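You operate a simulated robot arm through the tools that you are given. There is no shell and no other tool. Be economical: measure what you need, move in short steps, check, and stop when the job is done.

You run a simulated robot arm. Do the job below in one go: nothing can be reset, and whatever is moved stays where it is left.

JOB
Take the jar of cinnamon and leave it in the grey bowl. Take the blue potato wedges box on the coffee end of the island and put it away on the socket worktop surface. Put the can of coconut milk on the small blue plate. Open the bottle crate, put the scrubbing brush on the middle of the island away in the floor of the bottle crate and shut the crate again. Take the jar of chilli and leave it on the bin worktop. Fetch the refill cup and set it on the upper shelf under the trolley worktop. Open the dishwasher door. The order is free. Set down upright: can of coconut milk, jar of chilli.
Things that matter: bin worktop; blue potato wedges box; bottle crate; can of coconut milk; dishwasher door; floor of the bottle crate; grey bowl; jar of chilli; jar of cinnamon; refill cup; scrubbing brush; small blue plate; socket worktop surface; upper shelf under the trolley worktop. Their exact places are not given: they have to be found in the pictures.

It is judged by the outcome, as a careful person would: the job done as asked, and still so three seconds after it is handed in. It fails if anything else is knocked over, pushed out of place, dropped, spilled or broken.

ROBOT AND FRAMES
A 7-joint arm with a two-finger parallel gripper on a trunk, on a base that drives. Base frame: it is fixed to the floor where the robot stands at the start and does not move with it; the origin is under the middle of the robot, x ahead of it, y to its left, z up; the surface under the hand at the start is at about z = 800. Units: mm, degrees, N and s.
Its first joint turns from -166.0 to 166.0 degrees. Places, roughly: bin worktop [500, -800, 900]; blue potato wedges box [750, -250, 1000]; bottle crate [1700, -2600, 200]; can of coconut milk [750, 0, 750]; dishwasher door [200, 2200, 500]; floor of the bottle crate [1700, -2600, 200]; grey bowl (15x15x6 cm) [900, -300, 800]; jar of chilli [750, 250, 750]; jar of cinnamon [750, -250, 750]; refill cup [750, 500, 750]; scrubbing brush (15x5x6 cm) [500, 0, 800]; small blue plate (17x17x2 cm) [1000, 0, 800]; socket worktop surface [2500, -1900, 900]; upper shelf under the trolley worktop [-400, -2500, 500]. Payload 3.43 kg.
The TCP is the grasp point between the finger pads, 30 mm short of the fingertips. In the tool frame z runs along the fingers and y along their closing line. Largest opening 94 mm; finger width 28, thickness 10; the body of the gripper, 50 by 96 mm, starts 55 mm behind the TCP.
Orientation is that of the tool frame in the base frame, as [roll, pitch, yaw] about the fixed x, y, z axes, in that order (R = Rz(yaw) Ry(pitch) Rx(roll)). With the fingers straight down and closing along the base's y, the tool's x points along the base's -x, its y along +y and its z along -z.

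CONTROLS
- The arm moves only by the tool play_rows. Its argument "increments" is a list of rows, each a list of 7 numbers: the shift along the base's x, y, z in units of 40 mm (1.0 is 40 mm), then the turn, a rotation vector about the base's x, y, z in units of 5 degrees (1.0 is 5 degrees), then the closure in counts, from 0 (fully open) to 255 (shut). In form: [[tx, ty, tz, rx, ry, rz, hand], ...]. A call has 1 to 12 rows; each row shifts and turns the commanded pose from where the row before left it. A call with a number of a shift or a turn outside -1 to 1 is refused whole. Rows are played at 5 a second. More than 50 mm and 8.6 degrees between two rows, or a gripper value outside its range, and nothing of the call is played. A pose out of reach is approached as far as the arm can. The call stops where the force on the tool passes 40 N (or 10 N more than at its start, if that is more) or the arm is blocked; 0.2 s more then pass. The fingers move at their own pace (about 45 mm/s each) and stop on an object; they squeeze with about 31 N. The grip force told is the motor's: it shows also when the fingers shut on nothing. Time passes only in rows, and 0.2 s behind the last, so rows that do not move let the fingers close. It gives the time, the measured TCP pose, the force on the tool (base axes), the opening and the grip force at its end, in the units of the frame above (readings bear some noise), with the torque about the TCP (base axes, N m) and any sound that the robot's microphone picked up.
- Cameras (640 x 400 px; columns grow to the right, rows downward): "scene" is now at [503.5, 167.4, 1015.2]; the picture's right is [-0.50, -0.86, 0.00], its down [-0.20, 0.11, -0.97] and it looks along [0.84, -0.49, -0.23] (base axes); focal length 214 px, centre (320, 200). "wrist" rides on the gripper at [76, 14, -102] in the tool frame; the picture's right is [-0.18, 0.98, 0.00], its down [-0.75, -0.14, -0.64] and it looks along [-0.63, -0.12, 0.77] (tool axes); focal length 243 px, centre (320, 200).
- capture(camera): a new picture of that camera. The clock stands still meanwhile.
- move_column(by): slides the trunk up (or, below 0, down) by that many mm; the arm and the scene camera ride with it, the base frame stays. It gives what a move gives, with no picture.
- roll_base(legs): drives the robot by 1 to 6 legs, each [ahead, left, turn to the left] in mm, mm and degrees, along the robot's own axes; the way and the turn of a leg run together, so that a leg with both is an arc; at most 1500 mm and 180 degrees a leg. The arm and the cameras ride along, it lands a little off, and it stops where it bumps. It gives what a move gives.
- turn_head(pan, tilt): turns the head with the scene camera to pan (to the left, within 103 degrees either way) and tilt (down, from -29 to 69), counted from straight ahead of the robot. It gives what a move gives.
- locate(camera, pixels): for up to 12 pixels [column, row] of the newest picture of that camera ("zoom" is the newest enlarged one), the place [x, y, z] in the base frame of the surface seen there, good to about 2 mm. The clock stands still meanwhile.
- zoom(camera, box): a new picture of the part [left, top, right, bottom] of that camera's present view, enlarged. The clock stands still meanwhile.
- finish_job(): hands the job in; it is judged then, once.

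Keep the steps short. Do not move on a guess: measure, check each grasp and each placing, and mend mistakes. In all there are 145 turns and 172 pictures (those below and enlarged ones count). Leave the gripper open and the arm clear of the work at the hand-in unless told otherwise, and finish with a single line.

The tools are called as name(argument=value, ...) on one line, values as JSON. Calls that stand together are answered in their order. play_rows: Moves the arm, as the interface text tells. Its arguments: {"type":"object","properties":{"increments":{"type":"array","items":{"type":"array","items":{"type":"number"}}}},"required":["increments"]} The other tools are called the same way: move_column (by) slides the trunk up or down; roll_base (legs) drives the base; turn_head (pan, tilt) turns the head that bears the scene camera; capture (camera) takes a picture; locate (camera, pixels) gives the place of the surface under pixels of a picture; zoom (camera, box) takes an enlarged picture of a part of a camera's view; finish_job () hands the job in.

At the start:

```text
time_s: 0.0
ee_pos: [691.1, -80.6, 1129.2]
tcp_rot: [179.9, 0.1, -180.0]
contact_force: [0.6, -0.2, -0.5]
wrist_torque: [0.01, 0.05, 0.01]
width: 93.9
grasp_force: 0.0
trunk travel left (down, up): [-75.0, 415.0]
robot x, y, heading: [1.9, 2.6, -0.1]
head pan, tilt: [-30.2, 13.0]
```

scene: 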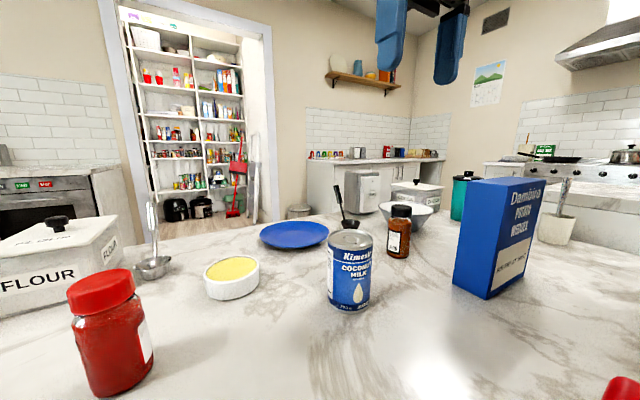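
wrist: 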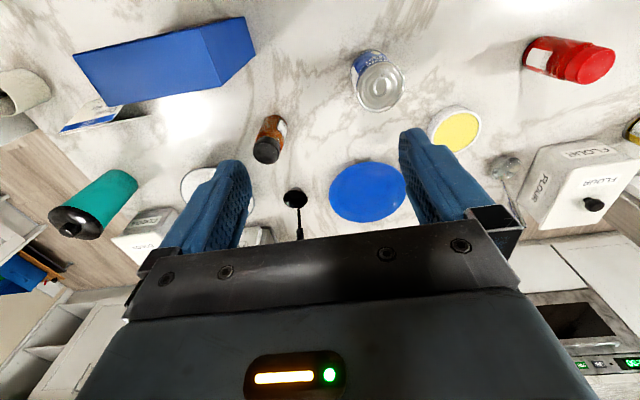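

I see the island with the can, the cinnamon jar, the blue box, the plate, and a red jar. I'll measure their places first.

locate(camera="scene", pixels=[[350, 238], [350, 285], [400, 212], [397, 250], [295, 234], [420, 215], [105, 290], [110, 350], [515, 184], [480, 290], [230, 268], [462, 200]])

locate(camera="wrist", pixels=[[266, 150], [380, 90], [368, 190], [600, 65], [540, 55], [295, 197], [160, 70], [235, 40], [197, 185], [455, 130], [75, 220], [20, 90]])

turn_head(pan=0, tilt=40)

capture(camera="scene")

```text
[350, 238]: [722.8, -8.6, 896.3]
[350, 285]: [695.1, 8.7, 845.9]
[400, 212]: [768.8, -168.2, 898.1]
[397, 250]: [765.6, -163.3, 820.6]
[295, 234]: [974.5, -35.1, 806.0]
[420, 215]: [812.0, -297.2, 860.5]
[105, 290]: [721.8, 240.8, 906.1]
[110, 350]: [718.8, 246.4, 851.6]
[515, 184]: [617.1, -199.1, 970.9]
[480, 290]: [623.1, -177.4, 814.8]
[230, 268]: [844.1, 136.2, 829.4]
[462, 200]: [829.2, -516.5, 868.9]
```

```text
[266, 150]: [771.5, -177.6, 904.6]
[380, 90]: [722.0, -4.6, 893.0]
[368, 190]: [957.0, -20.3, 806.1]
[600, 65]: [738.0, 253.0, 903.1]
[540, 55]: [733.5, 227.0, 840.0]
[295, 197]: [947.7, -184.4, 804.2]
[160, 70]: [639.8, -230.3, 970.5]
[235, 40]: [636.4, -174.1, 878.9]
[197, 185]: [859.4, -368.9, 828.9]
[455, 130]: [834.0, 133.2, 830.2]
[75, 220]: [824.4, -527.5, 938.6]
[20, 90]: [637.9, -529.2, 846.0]
```

```text
time_s: 0.9
ee_pos: [690.8, -81.0, 1129.4]
tcp_rot: [-180.0, -0.1, 180.0]
contact_force: [0.3, 0.2, 0.2]
wrist_torque: [-0.04, -0.01, -0.01]
width: 94.0
grasp_force: 0.1
trunk travel left (down, up): [-75.0, 415.0]
robot x, y, heading: [-1.2, -4.0, -0.0]
head pan, tilt: [0.0, 40.0]
```

```text
169 pictures are left
```

scene: 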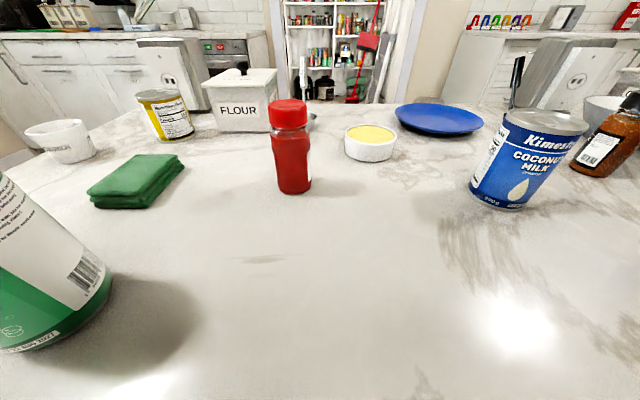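

zoom(camera="scene", box=[0, 80, 320, 280])

turn_head(pan=55, tilt=35)

capture(camera="scene")

turn_head(pan=-60, tilt=35)

capture(camera="scene")

```text
2.00 times, centred on (160, 180) of scene
```

zoom: 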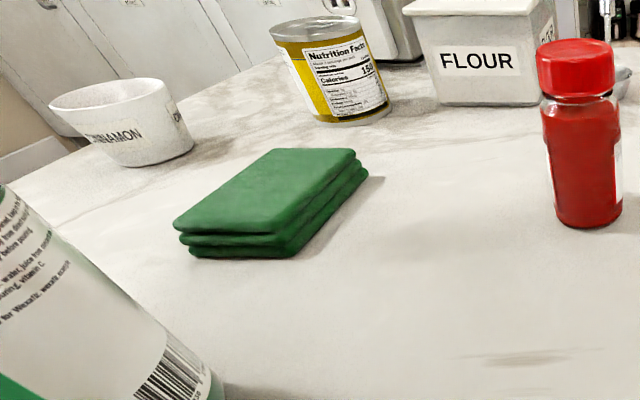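

```text
time_s: 2.2
ee_pos: [692.2, -80.5, 1129.0]
tcp_rot: [180.0, 0.0, -180.0]
contact_force: [0.6, 0.5, 0.7]
wrist_torque: [-0.01, -0.02, -0.01]
width: 94.0
grasp_force: 0.1
trunk travel left (down, up): [-75.0, 415.0]
robot x, y, heading: [0.1, 0.5, -0.1]
head pan, tilt: [55.0, 35.0]
```

```text
167 pictures are left
```

scene: 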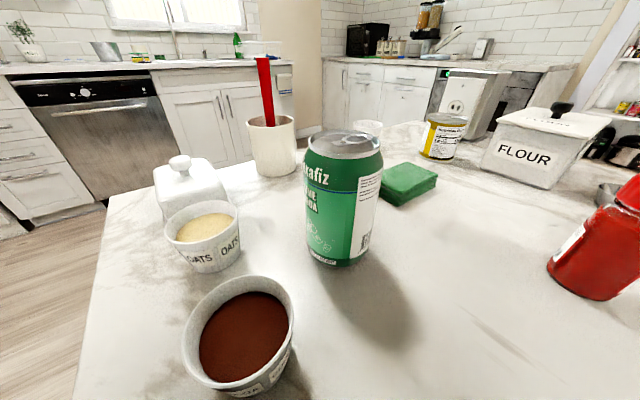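

```text
time_s: 4.1
ee_pos: [690.3, -81.5, 1129.1]
tcp_rot: [-180.0, 0.0, 180.0]
contact_force: [0.2, 0.8, -0.3]
wrist_torque: [0.05, 0.05, 0.01]
width: 94.1
grasp_force: 0.1
trunk travel left (down, up): [-75.0, 415.0]
robot x, y, heading: [0.7, 0.0, 0.0]
head pan, tilt: [-60.0, 35.0]
```

```text
166 pictures are left
```

scene: 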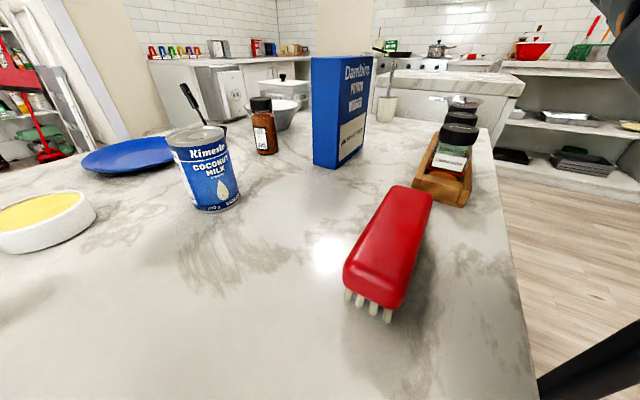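

locate(camera="scene", pixels=[[400, 210], [378, 270], [415, 195], [362, 255], [265, 110], [465, 140], [450, 175], [352, 60], [318, 62], [352, 155], [318, 165], [372, 60]])

zoom(camera="scene", box=[160, 60, 320, 160])

zoom(camera="scene", box=[380, 60, 540, 220])

turn_head(pan=60, tilt=45)

capture(camera="scene")

```text
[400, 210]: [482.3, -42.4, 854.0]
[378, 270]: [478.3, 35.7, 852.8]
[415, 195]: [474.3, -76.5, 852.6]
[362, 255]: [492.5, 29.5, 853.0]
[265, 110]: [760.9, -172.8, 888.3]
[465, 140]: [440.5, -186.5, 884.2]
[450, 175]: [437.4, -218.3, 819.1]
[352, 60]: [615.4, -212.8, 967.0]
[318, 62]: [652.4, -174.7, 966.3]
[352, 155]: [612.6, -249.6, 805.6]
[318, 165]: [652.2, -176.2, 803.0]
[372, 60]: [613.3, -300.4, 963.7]
```

```text
4.00 times, centred on (240, 110) of scene
```

zoom: 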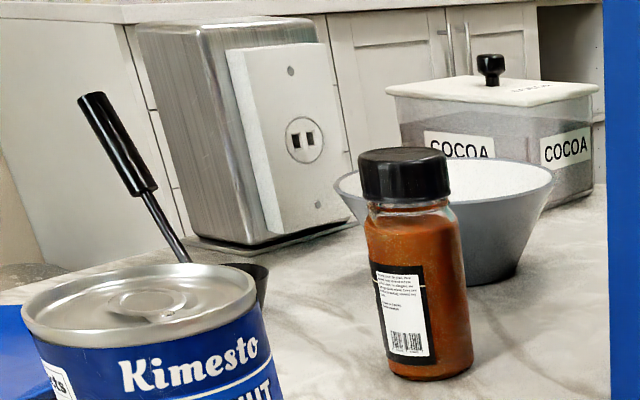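

```text
2.50 times, centred on (460, 140) of scene
```

zoom: 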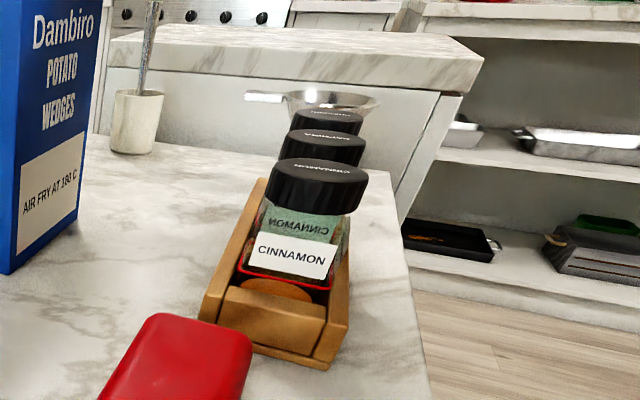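

```text
time_s: 6.1
ee_pos: [692.4, -81.4, 1129.7]
tcp_rot: [-180.0, 0.1, -180.0]
contact_force: [-0.1, -1.2, 0.3]
wrist_torque: [0.0, -0.01, -0.03]
width: 94.2
grasp_force: 0.1
trunk travel left (down, up): [-75.0, 415.0]
robot x, y, heading: [2.7, -0.2, -0.0]
head pan, tilt: [60.0, 45.0]
```

```text
163 pictures are left
```

scene: 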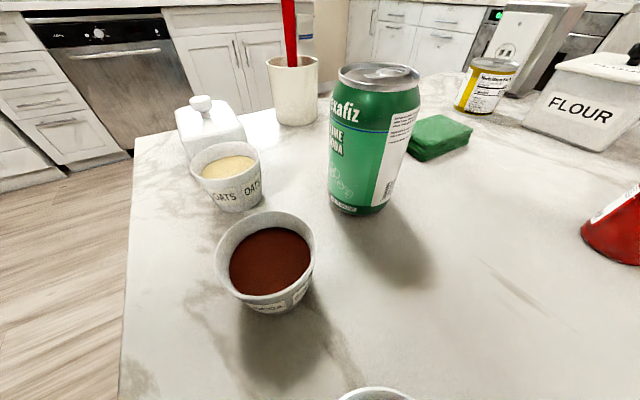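

locate(camera="scene", pixels=[[228, 165], [270, 255], [370, 390], [295, 95], [375, 75], [440, 135], [485, 85], [90, 100], [60, 55], [155, 50]])

zoom(camera="scene", box=[160, 80, 340, 320])

turn_head(pan=60, tilt=65)

capture(camera="scene")

turn_head(pan=20, tilt=30)

capture(camera="scene")

```text
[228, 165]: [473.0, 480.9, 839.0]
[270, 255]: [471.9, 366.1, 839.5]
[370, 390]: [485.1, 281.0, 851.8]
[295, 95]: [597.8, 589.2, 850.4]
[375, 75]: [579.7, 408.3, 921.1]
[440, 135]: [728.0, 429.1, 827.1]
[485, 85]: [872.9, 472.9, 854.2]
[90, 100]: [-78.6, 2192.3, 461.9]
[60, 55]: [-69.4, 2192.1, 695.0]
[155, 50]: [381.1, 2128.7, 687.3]
```

```text
1.67 times, centred on (250, 200) of scene
```

zoom: 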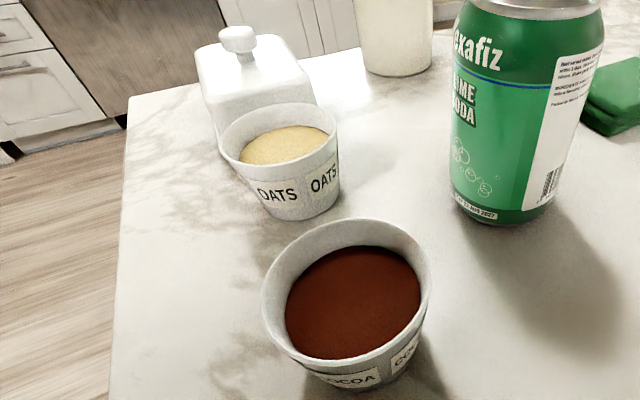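

```text
time_s: 7.0
ee_pos: [690.6, -81.4, 1127.9]
tcp_rot: [-180.0, 0.0, 180.0]
contact_force: [-0.3, 0.0, -0.2]
wrist_torque: [-0.05, 0.01, 0.02]
width: 93.9
grasp_force: 0.1
trunk travel left (down, up): [-75.0, 415.0]
robot x, y, heading: [-1.6, -1.1, -0.1]
head pan, tilt: [60.0, 65.0]
```

```text
161 pictures are left
```

scene: 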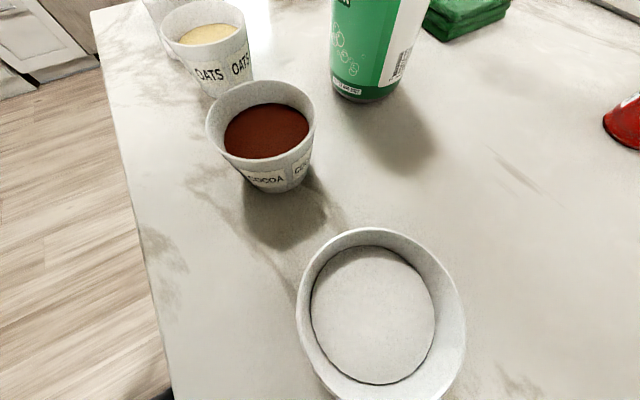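

```text
time_s: 8.0
ee_pos: [690.6, -80.8, 1129.5]
tcp_rot: [179.9, 0.0, -180.0]
contact_force: [-0.4, -0.6, -0.5]
wrist_torque: [0.0, 0.01, -0.03]
width: 94.0
grasp_force: 0.1
trunk travel left (down, up): [-75.0, 415.0]
robot x, y, heading: [4.5, -1.9, 0.1]
head pan, tilt: [20.0, 30.0]
```

```text
160 pictures are left
```

scene: 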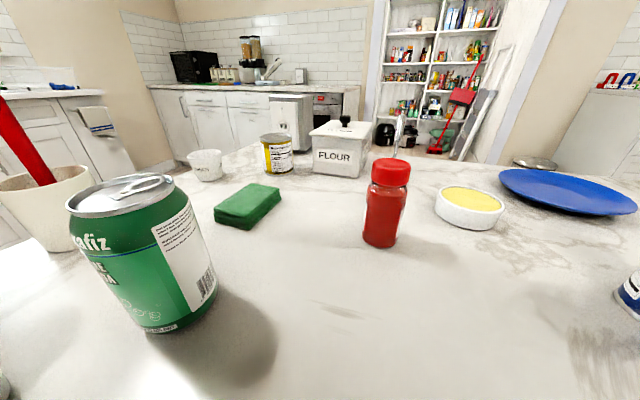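

locate(camera="scene", pixels=[[205, 170], [276, 160], [245, 200], [390, 170], [380, 235]])

zoom(camera="scene", box=[160, 120, 320, 220])

zoom(camera="wrist", box=[230, 90, 310, 220])

zoom(camera="wrist", box=[500, 20, 640, 110])

```text
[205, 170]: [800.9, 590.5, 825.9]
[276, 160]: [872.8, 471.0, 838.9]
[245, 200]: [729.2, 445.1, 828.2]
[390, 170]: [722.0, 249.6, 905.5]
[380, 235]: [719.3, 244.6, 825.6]
```

```text
4.00 times, centred on (240, 170) of scene
```

zoom: 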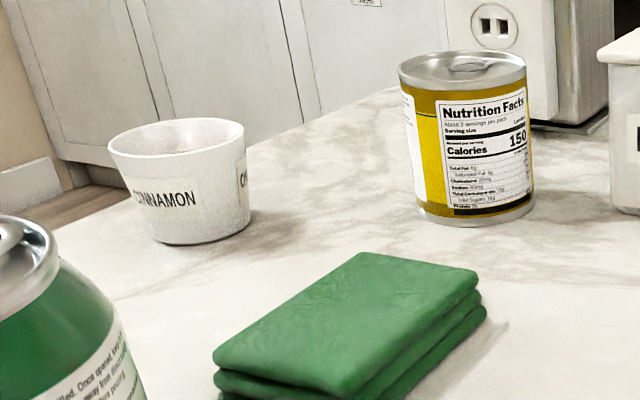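

```text
3.08 times, centred on (270, 155) of wrist
```

zoom: 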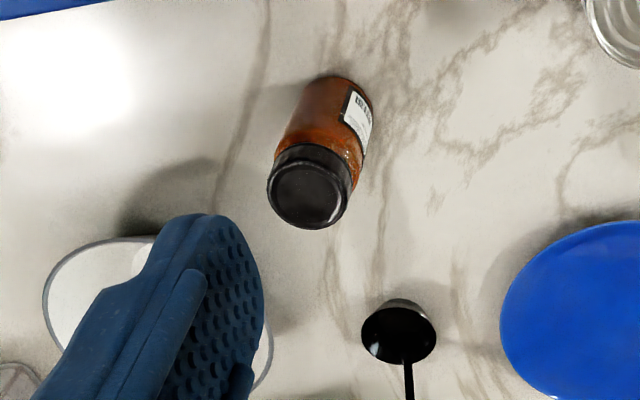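

```text
4.44 times, centred on (570, 65) of wrist
```

zoom: 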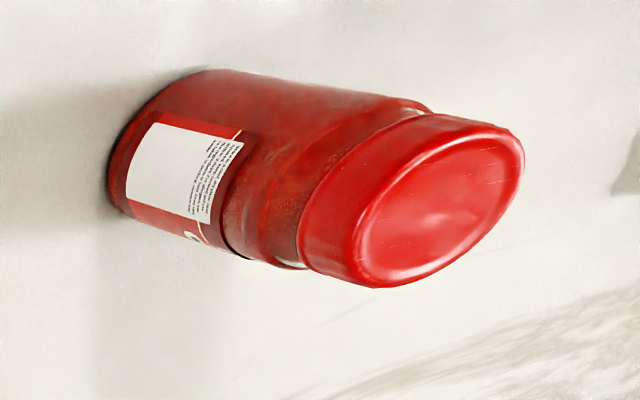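

The brown jar stands at about (772, -177) and the red one at (722, 247). The cup labelled CINNAMON is at (800, 590), which fits the rough place of the refill cup. I'll move above the brown jar first and look closely.

play_rows(increments=[[0.51, -0.6, -0.8, 0, 0, 0, 0], [0.51, -0.6, -0.8, 0, 0, 0, 0], [0.51, -0.6, -0.8, 0, 0, 0, 0], [0.51, -0.6, -0.3, 0, 0, 0, 0]])

capture(camera="wrist")

turn_head(pan=-40, tilt=30)

capture(camera="scene")

```text
time_s: 9.0
ee_pos: [772.7, -175.2, 1022.5]
tcp_rot: [180.0, 0.0, -180.0]
contact_force: [-0.5, -0.6, 0.1]
wrist_torque: [0.01, 0.02, 0.02]
width: 94.1
grasp_force: 0.0
trunk travel left (down, up): [-75.0, 415.0]
robot x, y, heading: [1.0, 0.0, -0.0]
head pan, tilt: [20.0, 30.0]
```

```text
156 pictures are left
```

wrist: 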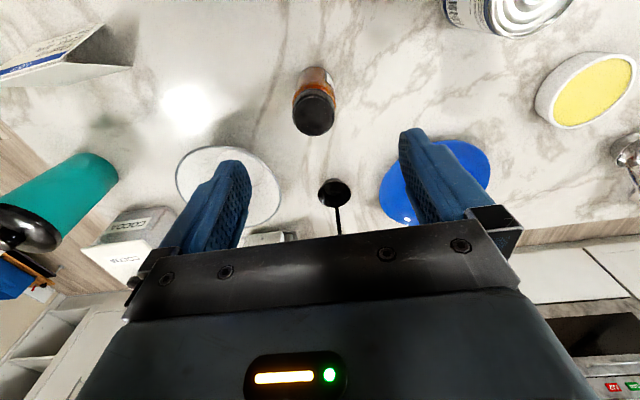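

```text
time_s: 10.3
ee_pos: [772.4, -174.2, 1023.7]
tcp_rot: [-180.0, 0.0, -179.9]
contact_force: [1.2, -0.4, -0.2]
wrist_torque: [-0.03, -0.02, 0.04]
width: 94.2
grasp_force: 0.0
trunk travel left (down, up): [-75.0, 415.0]
robot x, y, heading: [4.8, -0.7, 0.1]
head pan, tilt: [-40.0, 30.0]
```

```text
155 pictures are left
```

scene: 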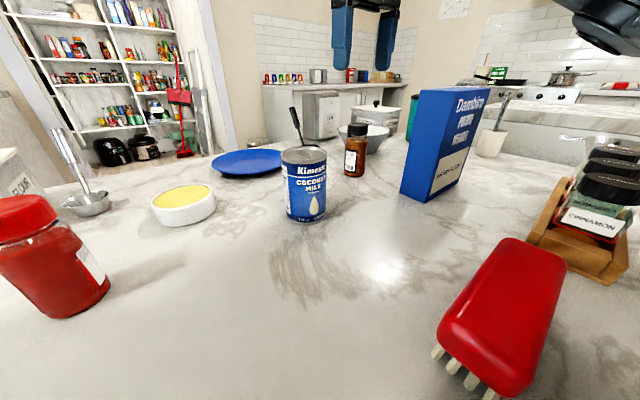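

locate(camera="wrist", pixels=[[313, 115], [296, 113], [331, 113], [313, 99], [313, 132], [228, 150], [178, 185], [278, 185], [215, 190], [335, 190]])

locate(camera="scene", pixels=[[357, 128], [354, 165], [370, 130], [305, 155], [285, 157], [326, 157], [455, 90], [430, 160]])

```text
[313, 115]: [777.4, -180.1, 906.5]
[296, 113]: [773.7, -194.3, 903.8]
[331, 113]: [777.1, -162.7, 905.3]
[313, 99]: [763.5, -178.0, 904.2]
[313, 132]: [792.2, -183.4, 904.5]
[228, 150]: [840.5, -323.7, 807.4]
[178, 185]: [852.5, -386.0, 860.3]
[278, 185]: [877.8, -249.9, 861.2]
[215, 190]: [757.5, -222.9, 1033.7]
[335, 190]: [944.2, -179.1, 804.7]
```

```text
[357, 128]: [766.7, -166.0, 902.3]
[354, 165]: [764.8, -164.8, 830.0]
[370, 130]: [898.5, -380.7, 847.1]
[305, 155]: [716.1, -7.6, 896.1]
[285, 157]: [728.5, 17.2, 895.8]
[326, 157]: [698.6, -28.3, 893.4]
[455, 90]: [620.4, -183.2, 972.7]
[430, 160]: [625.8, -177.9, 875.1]
```

The lid's centre is at (778, -180), top at 905. I'll descend onto the jar and grip it.

play_rows(increments=[[0.14, -0.14, -0.9, 0, 0, 0, 0], [0, 0, -0.95, 0, 0, 0, 0], [0, 0, -1, 0, 0, 0, 0], [0, 0, -1, 0, 0, 0, 0], [0, 0, 0, 0, 0, 0, 255], [0, 0, 0, 0, 0, 0, 255], [0, 0, 0, 0, 0, 0, 255], [0, 0, 0, 0, 0, 0, 255]])

```text
time_s: 12.3
ee_pos: [778.8, -203.3, 902.2]
tcp_rot: [-178.0, 3.7, 179.0]
contact_force: [-2.9, 0.6, 12.2]
wrist_torque: [0.11, 0.44, -0.05]
width: 44.1
grasp_force: 31.2
trunk travel left (down, up): [-75.0, 415.0]
robot x, y, heading: [0.9, -5.9, -0.4]
head pan, tilt: [-40.0, 30.0]
stopped in row 8: the arm was blocked; the commanded pose is now the measured one
```

capture(camera="wrist")

capture(camera="scene")

```text
154 pictures are left
```

wrist: 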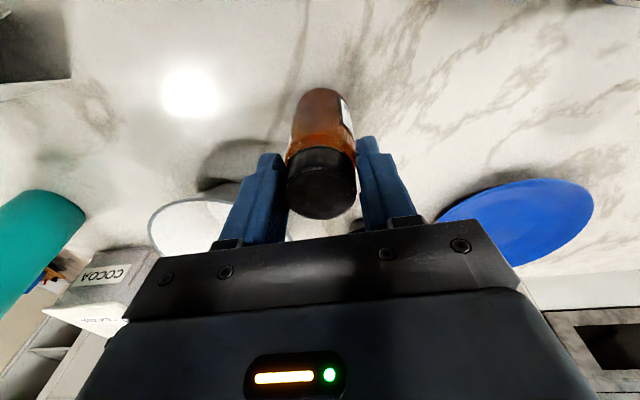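

```text
153 pictures are left
```

scene: 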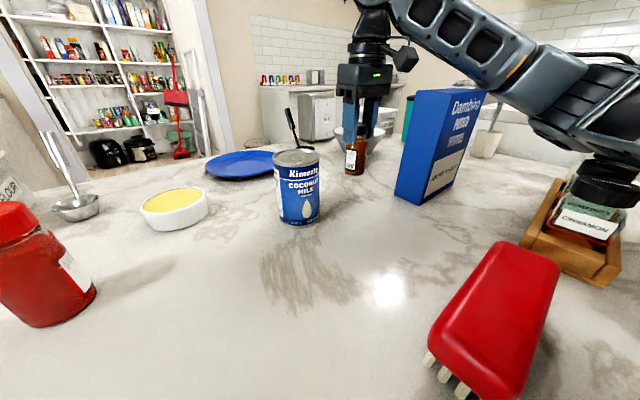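

The arm was blocked at z=902. It may be touching something on the right, so I'll zoom there.

zoom(camera="scene", box=[480, 60, 640, 300])

```text
1.67 times, centred on (560, 180) of scene
```

zoom: 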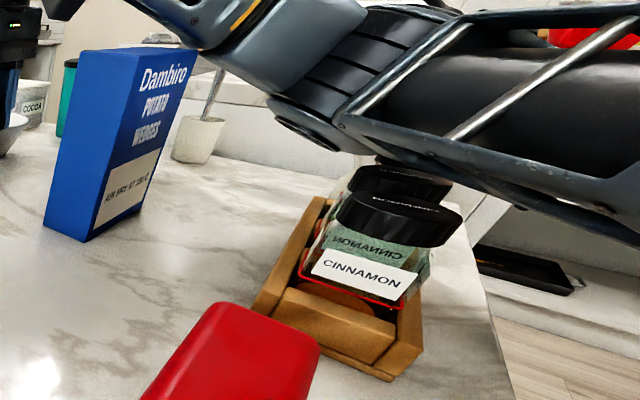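

The forearm rested on the lids of the spice rack. I'll open the hand and lift the trunk so the whole arm comes up.

play_rows(increments=[[0, 0, 0, 0, 0, 0, 0], [0, 0, 0, 0, 0, 0, 0], [0, 0, 0, 0, 0, 0, 0], [0, 0, 0, 0, 0, 0, 0]])

move_column(by=150)

capture(camera="scene")

capture(camera="wrist")

```text
time_s: 13.3
ee_pos: [778.9, -200.4, 898.4]
tcp_rot: [-178.1, 3.4, 179.3]
contact_force: [0.4, -0.1, -0.3]
wrist_torque: [0.01, 0.02, -0.02]
width: 93.9
grasp_force: 0.0
trunk travel left (down, up): [-75.0, 415.0]
robot x, y, heading: [-0.9, -7.9, -0.4]
head pan, tilt: [-40.0, 30.0]
```

```text
time_s: 15.1
ee_pos: [780.1, -198.1, 1040.3]
tcp_rot: [-178.7, 2.7, 179.4]
contact_force: [0.2, 0.0, 0.3]
wrist_torque: [0.0, 0.03, -0.02]
width: 94.3
grasp_force: 0.1
trunk travel left (down, up): [-225.0, 265.0]
robot x, y, heading: [-1.3, -7.2, -0.4]
head pan, tilt: [-40.0, 30.0]
```

```text
151 pictures are left
```

scene: 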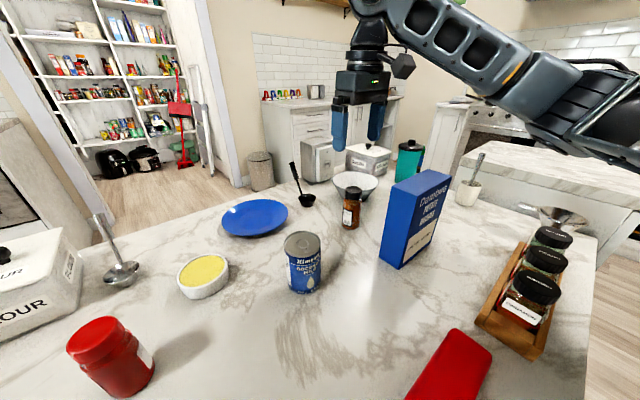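

```text
150 pictures are left
```

wrist: 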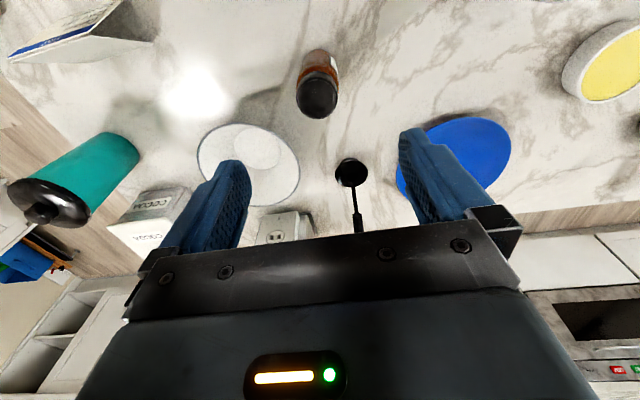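

locate(camera="wrist", pixels=[[318, 98], [298, 95], [338, 95], [318, 80], [318, 117]])

move_column(by=150)

play_rows(increments=[[0, 0.25, -1, 0.26, 0.54, 0.12, 0], [0, 0.25, -1, 0, 0, 0, 0], [0, 0, -1, 0, 0, 0, 0]])

capture(camera="scene")

```text
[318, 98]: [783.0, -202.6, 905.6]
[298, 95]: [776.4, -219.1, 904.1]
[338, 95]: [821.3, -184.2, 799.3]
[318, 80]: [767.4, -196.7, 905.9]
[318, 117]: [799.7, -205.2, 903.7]
```

```text
time_s: 16.8
ee_pos: [780.4, -198.2, 1189.8]
tcp_rot: [-178.6, 2.6, 179.3]
contact_force: [0.7, -0.3, 0.7]
wrist_torque: [-0.04, 0.0, 0.0]
width: 93.9
grasp_force: 0.0
trunk travel left (down, up): [-375.0, 115.0]
robot x, y, heading: [0.7, -0.8, -0.5]
head pan, tilt: [-40.0, 30.0]
```

```text
time_s: 17.6
ee_pos: [781.6, -180.8, 1069.4]
tcp_rot: [-179.8, -0.1, 180.0]
contact_force: [-0.3, 0.1, 0.4]
wrist_torque: [0.0, 0.0, -0.05]
width: 94.2
grasp_force: 0.0
trunk travel left (down, up): [-375.0, 115.0]
robot x, y, heading: [-0.3, -3.4, -0.4]
head pan, tilt: [-40.0, 30.0]
```

```text
149 pictures are left
```

scene: 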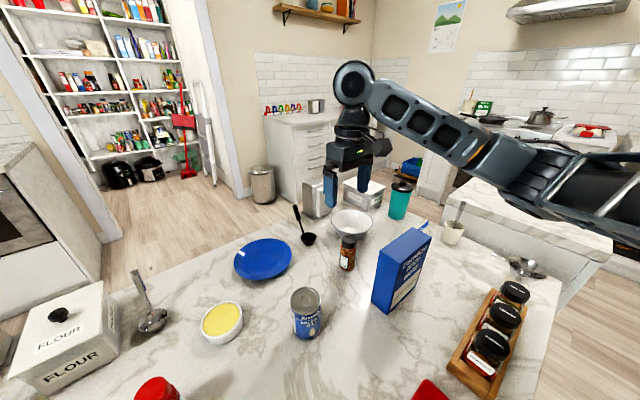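

The trunk is much higher now and the forearm clears everything. The jar is at (783, -202). I'll descend again.

play_rows(increments=[[0, -0.52, -1, 0, 0, 0, 0], [0, 0, -1, 0, 0, 0, 0], [0, 0, -1, 0, 0, 0, 0], [0, 0, -1, 0, 0, 0, 0], [0, 0, -1, 0, 0, 0, 0]])

capture(camera="scene")

capture(camera="wrist")

```text
time_s: 18.8
ee_pos: [781.1, -206.9, 881.3]
tcp_rot: [-179.3, 0.7, 179.6]
contact_force: [0.6, -1.0, 1.0]
wrist_torque: [0.02, 0.04, 0.01]
width: 94.0
grasp_force: 0.1
trunk travel left (down, up): [-375.0, 115.0]
robot x, y, heading: [0.9, -3.8, -0.4]
head pan, tilt: [-40.0, 30.0]
```

```text
148 pictures are left
```

scene: 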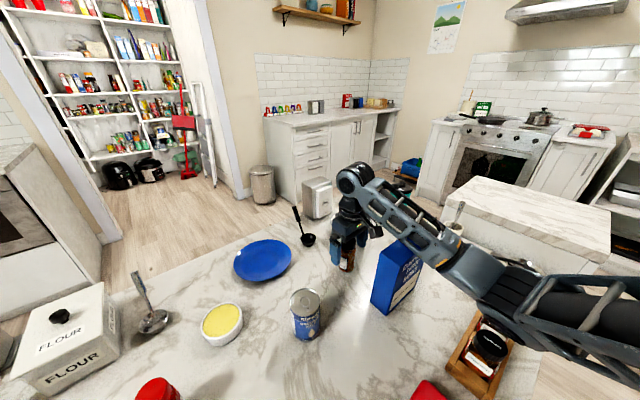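

```text
147 pictures are left
```

wrist: 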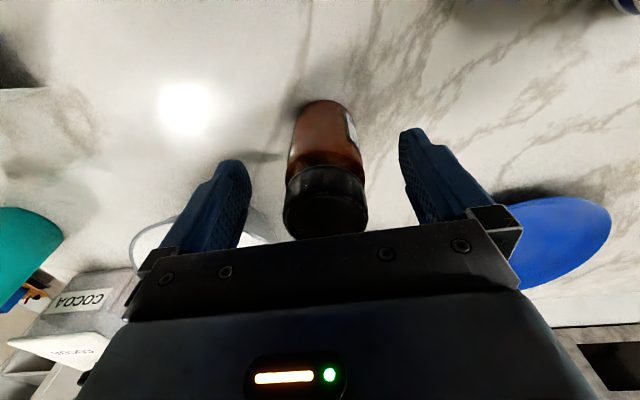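

The arm leans lightly on something again, but z=881 is low enough to grip. I'll ease up a bit and close.

play_rows(increments=[[0, 0, 0.35, 0, 0, 0, 0], [0, 0, 0, 0, 0, 0, 255], [0, 0, 0, 0, 0, 0, 255], [0, 0, 0, 0, 0, 0, 255], [0, 0, 0, 0, 0, 0, 255]])

zoom(camera="scene", box=[320, 160, 580, 400])

```text
time_s: 20.0
ee_pos: [781.0, -199.6, 884.2]
tcp_rot: [-179.9, -0.1, -180.0]
contact_force: [-0.7, -0.1, 0.2]
wrist_torque: [-0.02, -0.02, -0.04]
width: 44.1
grasp_force: 31.3
trunk travel left (down, up): [-375.0, 115.0]
robot x, y, heading: [0.5, -5.0, -0.4]
head pan, tilt: [-40.0, 30.0]
```

```text
1.67 times, centred on (450, 280) of scene
```

zoom: 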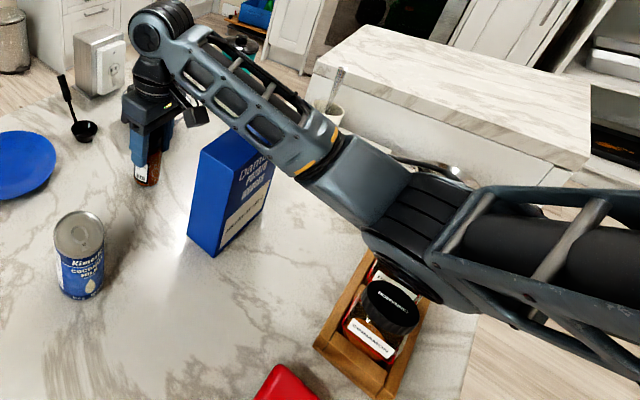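

The jar is gripped (44 mm). I'll lift it 120 mm and look at the forearm against the box.

play_rows(increments=[[0, 0, 1, 0, 0, 0, 255], [0, 0, 1, 0, 0, 0, 255], [0, 0, 1, 0, 0, 0, 255]])

move_column(by=100)

capture(camera="scene")

capture(camera="wrist")

```text
time_s: 20.8
ee_pos: [777.5, -198.9, 1003.2]
tcp_rot: [-180.0, -0.2, 180.0]
contact_force: [0.0, -0.8, -1.1]
wrist_torque: [-0.02, -0.02, -0.04]
width: 43.8
grasp_force: 30.9
trunk travel left (down, up): [-375.0, 115.0]
robot x, y, heading: [1.3, -4.6, -0.4]
head pan, tilt: [-40.0, 30.0]
```

```text
time_s: 22.2
ee_pos: [776.4, -200.4, 1103.3]
tcp_rot: [-179.8, -0.1, -179.9]
contact_force: [0.3, -0.5, -1.1]
wrist_torque: [-0.01, 0.05, 0.02]
width: 43.8
grasp_force: 31.0
trunk travel left (down, up): [-475.0, 15.0]
robot x, y, heading: [-1.1, -3.7, -0.2]
head pan, tilt: [-40.0, 30.0]
```

```text
145 pictures are left
```

scene: 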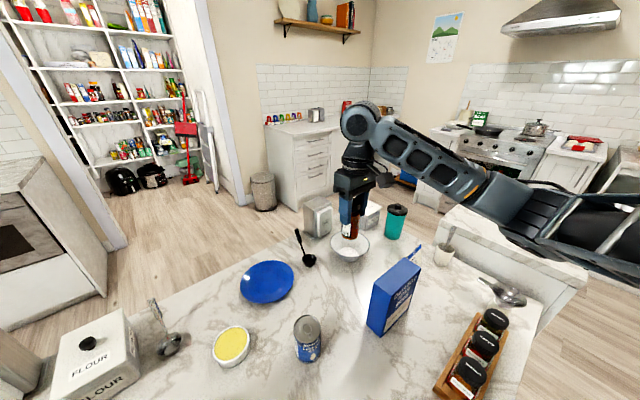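

```text
144 pictures are left
```

wrist: 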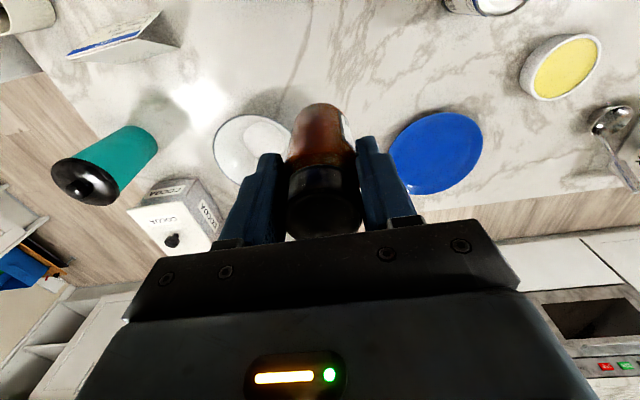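

locate(camera="scene", pixels=[[333, 247], [368, 247], [350, 261], [349, 249], [360, 240]])

locate(camera="wrist", pixels=[[214, 145], [240, 116], [255, 135], [235, 183], [250, 150]])

```text
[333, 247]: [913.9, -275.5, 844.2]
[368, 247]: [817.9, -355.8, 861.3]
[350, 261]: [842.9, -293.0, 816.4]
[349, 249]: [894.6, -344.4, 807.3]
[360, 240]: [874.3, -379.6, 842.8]
```

```text
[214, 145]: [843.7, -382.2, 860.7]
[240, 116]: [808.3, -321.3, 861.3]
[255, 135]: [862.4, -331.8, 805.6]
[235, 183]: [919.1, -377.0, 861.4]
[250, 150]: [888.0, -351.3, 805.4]
```

The bowl's centre is at (876, -320), its floor at 806, its rim at 861. I'll carry the jar over and lower it to about 15 mm above the floor.

play_rows(increments=[[0.62, -0.75, 0, 0, 0, 0, 255], [0.62, -0.75, 0, 0, 0, 0, 255], [0.62, -0.75, 0, 0, 0, 0, 255], [0.62, -0.75, 0, 0, 0, 0, 255], [0, 0, -1, 0, 0, 0, 255], [0, 0, -1, 0, 0, 0, 255], [0, 0, -1, 0, 0, 0, 255]])

capture(camera="scene")

capture(camera="wrist")

```text
time_s: 23.8
ee_pos: [875.0, -321.8, 982.7]
tcp_rot: [-179.8, -0.1, 180.0]
contact_force: [0.1, -0.6, -1.0]
wrist_torque: [0.03, 0.0, 0.02]
width: 43.8
grasp_force: 31.0
trunk travel left (down, up): [-475.0, 15.0]
robot x, y, heading: [6.2, -5.3, -0.2]
head pan, tilt: [-40.0, 30.0]
```

```text
143 pictures are left
```

scene: 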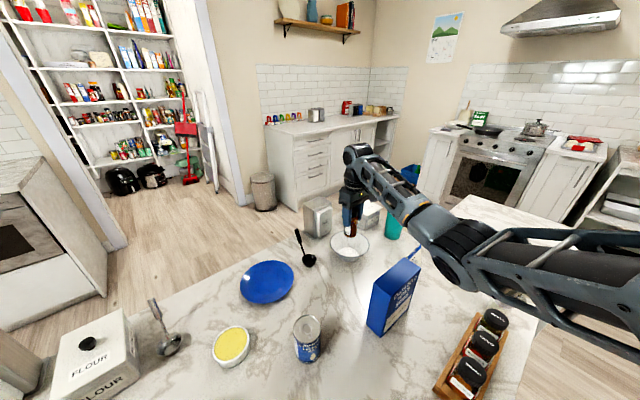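

```text
142 pictures are left
```

wrist: 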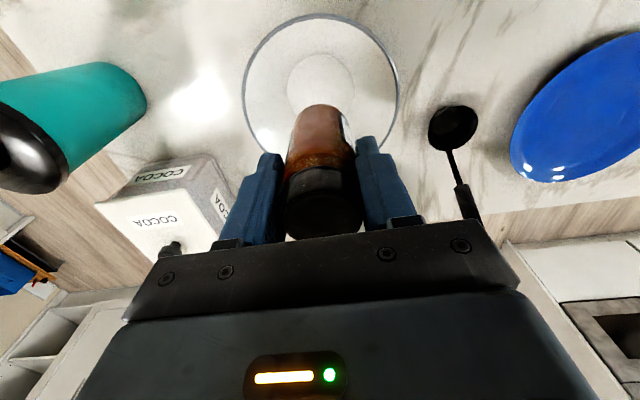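

locate(camera="wrist", pixels=[[205, 158], [228, 210], [100, 205], [320, 30], [245, 90], [398, 90], [322, 75]])

```text
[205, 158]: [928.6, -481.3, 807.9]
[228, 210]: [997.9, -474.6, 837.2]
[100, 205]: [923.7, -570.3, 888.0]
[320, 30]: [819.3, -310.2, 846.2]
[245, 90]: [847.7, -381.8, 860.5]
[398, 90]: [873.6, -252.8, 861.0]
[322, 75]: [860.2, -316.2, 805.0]
```

play_rows(increments=[[0, 0.04, -1, 0, 0, 0, 255], [0, 0, -0.9, 0, 0, 0, 255], [0, 0, -0.15, 0, 0, 0, 255], [0, 0, -0.1, 0, 0, 0, 255], [0, 0, -0.1, 0, 0, 0, 255]])

capture(camera="scene")

```text
time_s: 25.0
ee_pos: [877.4, -319.7, 894.8]
tcp_rot: [-179.8, 0.0, -179.9]
contact_force: [0.0, -0.4, -0.7]
wrist_torque: [-0.03, 0.02, -0.01]
width: 43.9
grasp_force: 30.8
trunk travel left (down, up): [-475.0, 15.0]
robot x, y, heading: [-2.9, -5.0, -0.4]
head pan, tilt: [-40.0, 30.0]
```

```text
141 pictures are left
```

scene: 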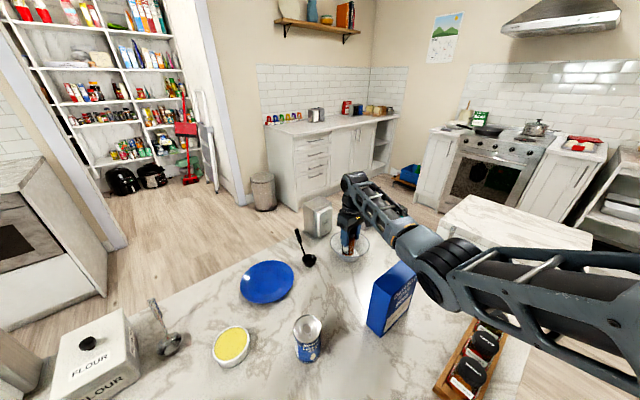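

play_rows(increments=[[0, 0, -0.08, 0, 0, 0, 255], [0, 0, -0.08, 0, 0, 0, 255], [0, 0, -0.06, 0, 0, 0, 255]])

```text
time_s: 25.8
ee_pos: [876.8, -319.0, 889.4]
tcp_rot: [-179.7, 0.1, 179.9]
contact_force: [-5.1, 1.2, 20.1]
wrist_torque: [0.19, 0.52, -0.01]
width: 43.6
grasp_force: 31.2
trunk travel left (down, up): [-475.0, 15.0]
robot x, y, heading: [-2.6, -5.8, -0.2]
head pan, tilt: [-40.0, 30.0]
```

Contact with the bowl floor. I'll release and lift away.

play_rows(increments=[[0, 0, 0.05, 0, 0, 0, 255], [0, 0, 0, 0, 0, 0, 150], [0, 0, 0, 0, 0, 0, 0], [0, 0, 0, 0, 0, 0, 0], [0, 0, 0, 0, 0, 0, 0], [0, 0, 1, 0, 0, 0, 0], [0, 0, 1, 0, 0, 0, 0], [0, 0, 1, 0, 0, 0, 0]])

capture(camera="wrist")

capture(camera="scene")

```text
time_s: 27.6
ee_pos: [874.2, -319.2, 1007.9]
tcp_rot: [-179.9, -0.1, 179.9]
contact_force: [0.0, -0.1, -0.1]
wrist_torque: [0.01, -0.07, -0.04]
width: 94.1
grasp_force: 0.1
trunk travel left (down, up): [-475.0, 15.0]
robot x, y, heading: [-0.7, -0.8, -0.4]
head pan, tilt: [-40.0, 30.0]
```

```text
140 pictures are left
```

wrist: 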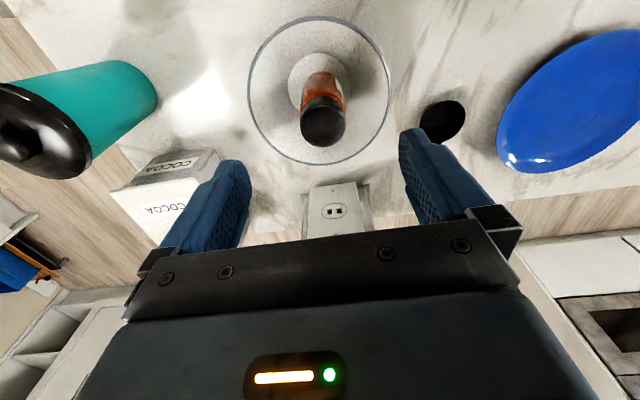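

```text
139 pictures are left
```

scene: 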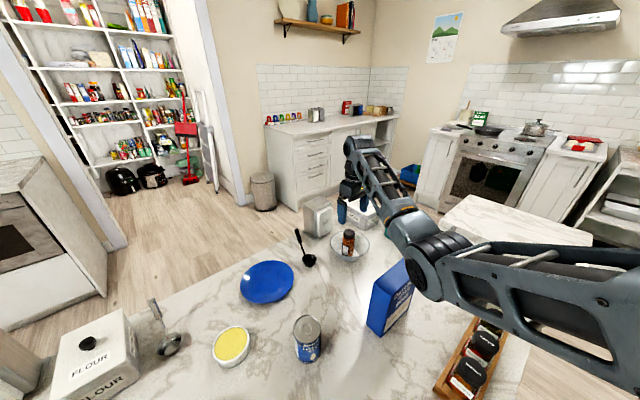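

The jar stands in the bowl. Next is the can: I'll measure it and the plate.

locate(camera="scene", pixels=[[307, 325], [294, 326], [320, 326], [307, 315], [307, 337], [267, 282], [241, 284], [294, 280], [267, 262], [266, 302]])

roll_base(legs=[[-120, 0, 0]])

```text
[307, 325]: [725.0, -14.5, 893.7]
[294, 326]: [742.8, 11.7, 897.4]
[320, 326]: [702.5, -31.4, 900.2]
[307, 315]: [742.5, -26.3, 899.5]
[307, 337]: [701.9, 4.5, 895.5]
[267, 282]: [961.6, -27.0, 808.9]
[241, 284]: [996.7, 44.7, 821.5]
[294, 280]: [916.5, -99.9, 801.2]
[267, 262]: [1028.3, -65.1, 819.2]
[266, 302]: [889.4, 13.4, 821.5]
```

```text
time_s: 28.8
ee_pos: [749.7, -317.1, 1006.0]
tcp_rot: [-179.9, -0.1, -179.9]
contact_force: [0.0, 0.0, -1.1]
wrist_torque: [0.03, 0.02, -0.01]
width: 94.1
grasp_force: 0.1
trunk travel left (down, up): [-475.0, 15.0]
robot x, y, heading: [-124.3, -2.0, -0.2]
head pan, tilt: [-40.0, 30.0]
```

play_rows(increments=[[0, 0, 1, 0, 0, 0, 0], [0, 0, 1, 0, 0, 0, 0], [-0.09, 0.96, 0, 0, 0, 0, 0], [-0.09, 0.96, 0, 0, 0, 0, 0], [-0.09, 0.96, 0, 0, 0, 0, 0], [-0.09, 0.96, 0, 0, 0, 0, 0], [-0.09, 0.96, 0, 0, 0, 0, 0], [-0.09, 0.96, 0, 0, 0, 0, 0], [-0.09, 0.96, 0, 0, 0, 0, 0], [-0.07, 0.96, -0.5, 0, 0, 0, 0]])

capture(camera="wrist")

turn_head(pan=-30, tilt=35)

capture(camera="scene")

```text
time_s: 31.0
ee_pos: [720.2, -8.1, 1067.1]
tcp_rot: [-179.9, -0.2, 179.8]
contact_force: [-0.4, -0.4, 0.2]
wrist_torque: [0.05, 0.02, 0.0]
width: 94.5
grasp_force: 0.1
trunk travel left (down, up): [-475.0, 15.0]
robot x, y, heading: [-121.8, -3.6, -0.5]
head pan, tilt: [-40.0, 30.0]
```

```text
138 pictures are left
```

wrist: 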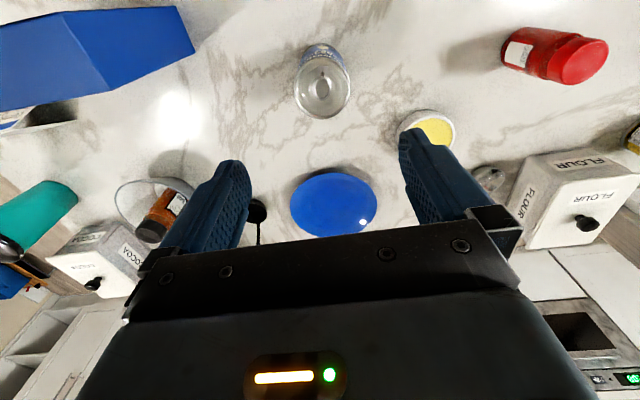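

```text
time_s: 31.7
ee_pos: [719.7, -8.0, 1067.6]
tcp_rot: [-179.9, -0.1, -180.0]
contact_force: [1.0, 0.1, -0.4]
wrist_torque: [-0.02, -0.02, 0.01]
width: 93.8
grasp_force: 0.0
trunk travel left (down, up): [-475.0, 15.0]
robot x, y, heading: [-124.0, -3.8, -0.2]
head pan, tilt: [-30.0, 35.0]
```

```text
137 pictures are left
```

scene: 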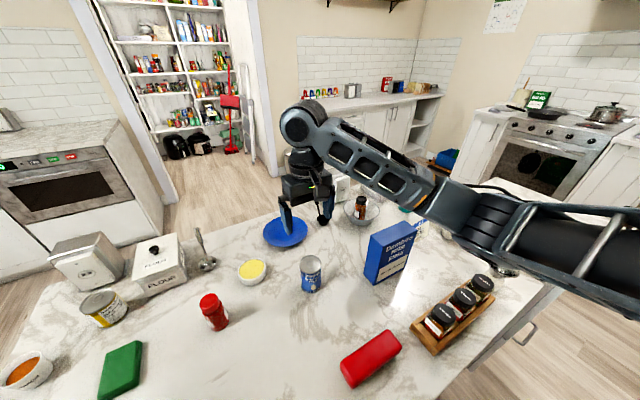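

locate(camera="wrist", pixels=[[297, 92], [348, 92], [323, 63], [323, 115], [323, 90], [334, 205]])

```text
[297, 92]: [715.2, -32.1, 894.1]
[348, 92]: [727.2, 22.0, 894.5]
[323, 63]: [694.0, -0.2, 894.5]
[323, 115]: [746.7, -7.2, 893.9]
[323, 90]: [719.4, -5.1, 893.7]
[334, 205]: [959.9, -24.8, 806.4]
```

play_rows(increments=[[0, 0.07, -1, 0, 0, 0, 0], [0, 0, -1, 0, 0, 0, 0], [0, 0, -1, 0, 0, 0, 0], [0, 0, -1, 0, 0, 0, 0], [0, 0, -1, 0, 0, 0, 0]])

capture(camera="scene")

```text
time_s: 32.9
ee_pos: [722.1, -10.2, 870.1]
tcp_rot: [-179.8, -0.1, 180.0]
contact_force: [-0.3, 0.1, -0.1]
wrist_torque: [-0.02, 0.0, -0.01]
width: 93.7
grasp_force: 0.0
trunk travel left (down, up): [-475.0, 15.0]
robot x, y, heading: [-124.5, -1.7, -0.2]
head pan, tilt: [-30.0, 35.0]
```

```text
136 pictures are left
```

scene: 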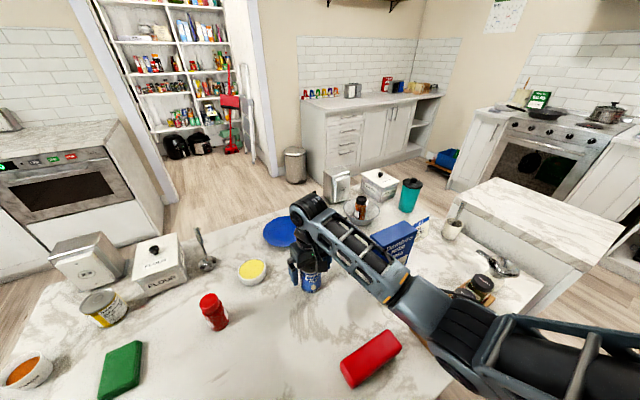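

play_rows(increments=[[0, 0.1, -0.1, 0, 0, 0, 0], [0, 0, 0, 0, 0, 0, 255], [0, 0, 0, 0, 0, 0, 255], [0, 0, 0, 0, 0, 0, 255], [0, 0, 0.5, 0, 0, 0, 255], [0, 0, 1, 0, 0, 0, 255], [0, 0, 1, 0, 0, 0, 255]])

capture(camera="wrist")

```text
time_s: 34.5
ee_pos: [721.4, -5.3, 961.2]
tcp_rot: [-179.8, -0.2, -179.9]
contact_force: [-0.5, 0.9, -3.1]
wrist_torque: [-0.06, 0.0, 0.03]
width: 62.4
grasp_force: 31.1
trunk travel left (down, up): [-475.0, 15.0]
robot x, y, heading: [-124.6, -2.2, -0.2]
head pan, tilt: [-30.0, 35.0]
```

```text
135 pictures are left
```

wrist: 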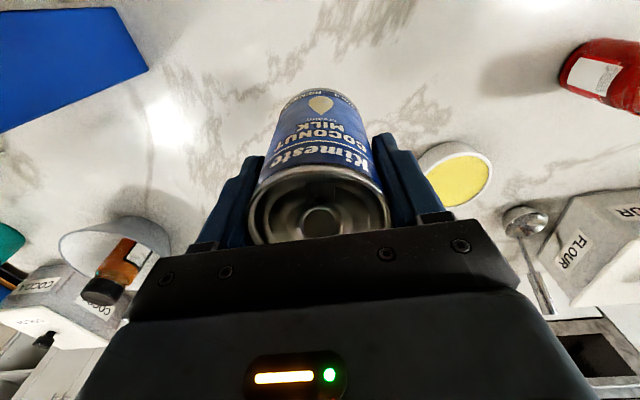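

The can is held (62 mm). I'll drive back in, then carry it over the plate centre at (959, -26).

roll_base(legs=[[130, 0, 0]])

play_rows(increments=[[0.9, -0.18, 0.3, 0, 0, 0, 255], [0.9, -0.18, 0, 0, 0, 0, 255], [0.9, -0.16, 0, 0, 0, 0, 255]])

capture(camera="wrist")

```text
time_s: 35.8
ee_pos: [854.0, -4.9, 961.0]
tcp_rot: [-180.0, -0.1, -179.9]
contact_force: [0.1, 0.3, -3.0]
wrist_torque: [0.03, 0.0, 0.03]
width: 62.4
grasp_force: 30.8
trunk travel left (down, up): [-475.0, 15.0]
robot x, y, heading: [5.0, -7.7, -0.1]
head pan, tilt: [-30.0, 35.0]
```

```text
time_s: 36.6
ee_pos: [962.8, -22.5, 974.3]
tcp_rot: [-180.0, 0.0, -179.7]
contact_force: [-0.9, -0.2, -2.9]
wrist_torque: [-0.03, 0.0, -0.01]
width: 62.4
grasp_force: 30.8
trunk travel left (down, up): [-475.0, 15.0]
robot x, y, heading: [10.7, -3.8, -0.3]
head pan, tilt: [-30.0, 35.0]
```

```text
134 pictures are left
```

wrist: 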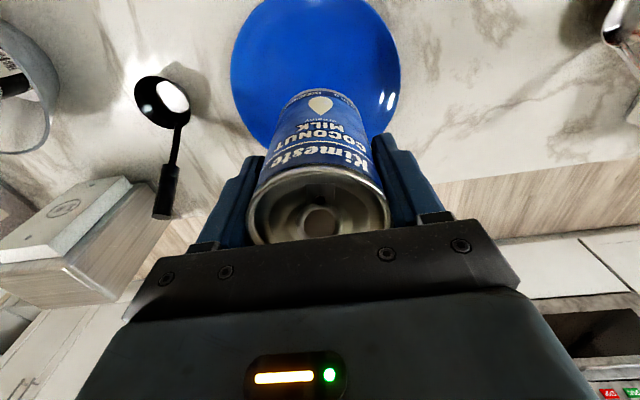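

play_rows(increments=[[-0.05, -0.08, -1, 0, 0, 0, 255], [0, 0, -1, 0, 0, 0, 255], [0, 0, -0.3, 0, 0, 0, 255], [0, 0, -0.1, 0, 0, 0, 255], [0, 0, -0.1, 0, 0, 0, 255], [0, 0, -0.06, 0, 0, 0, 255]])

```text
time_s: 38.0
ee_pos: [960.3, -27.4, 871.9]
tcp_rot: [-179.8, -0.1, -179.9]
contact_force: [-0.9, 0.0, 0.1]
wrist_torque: [0.06, 0.02, 0.02]
width: 62.9
grasp_force: 30.9
trunk travel left (down, up): [-475.0, 15.0]
robot x, y, heading: [8.6, -5.2, -0.1]
head pan, tilt: [-30.0, 35.0]
```

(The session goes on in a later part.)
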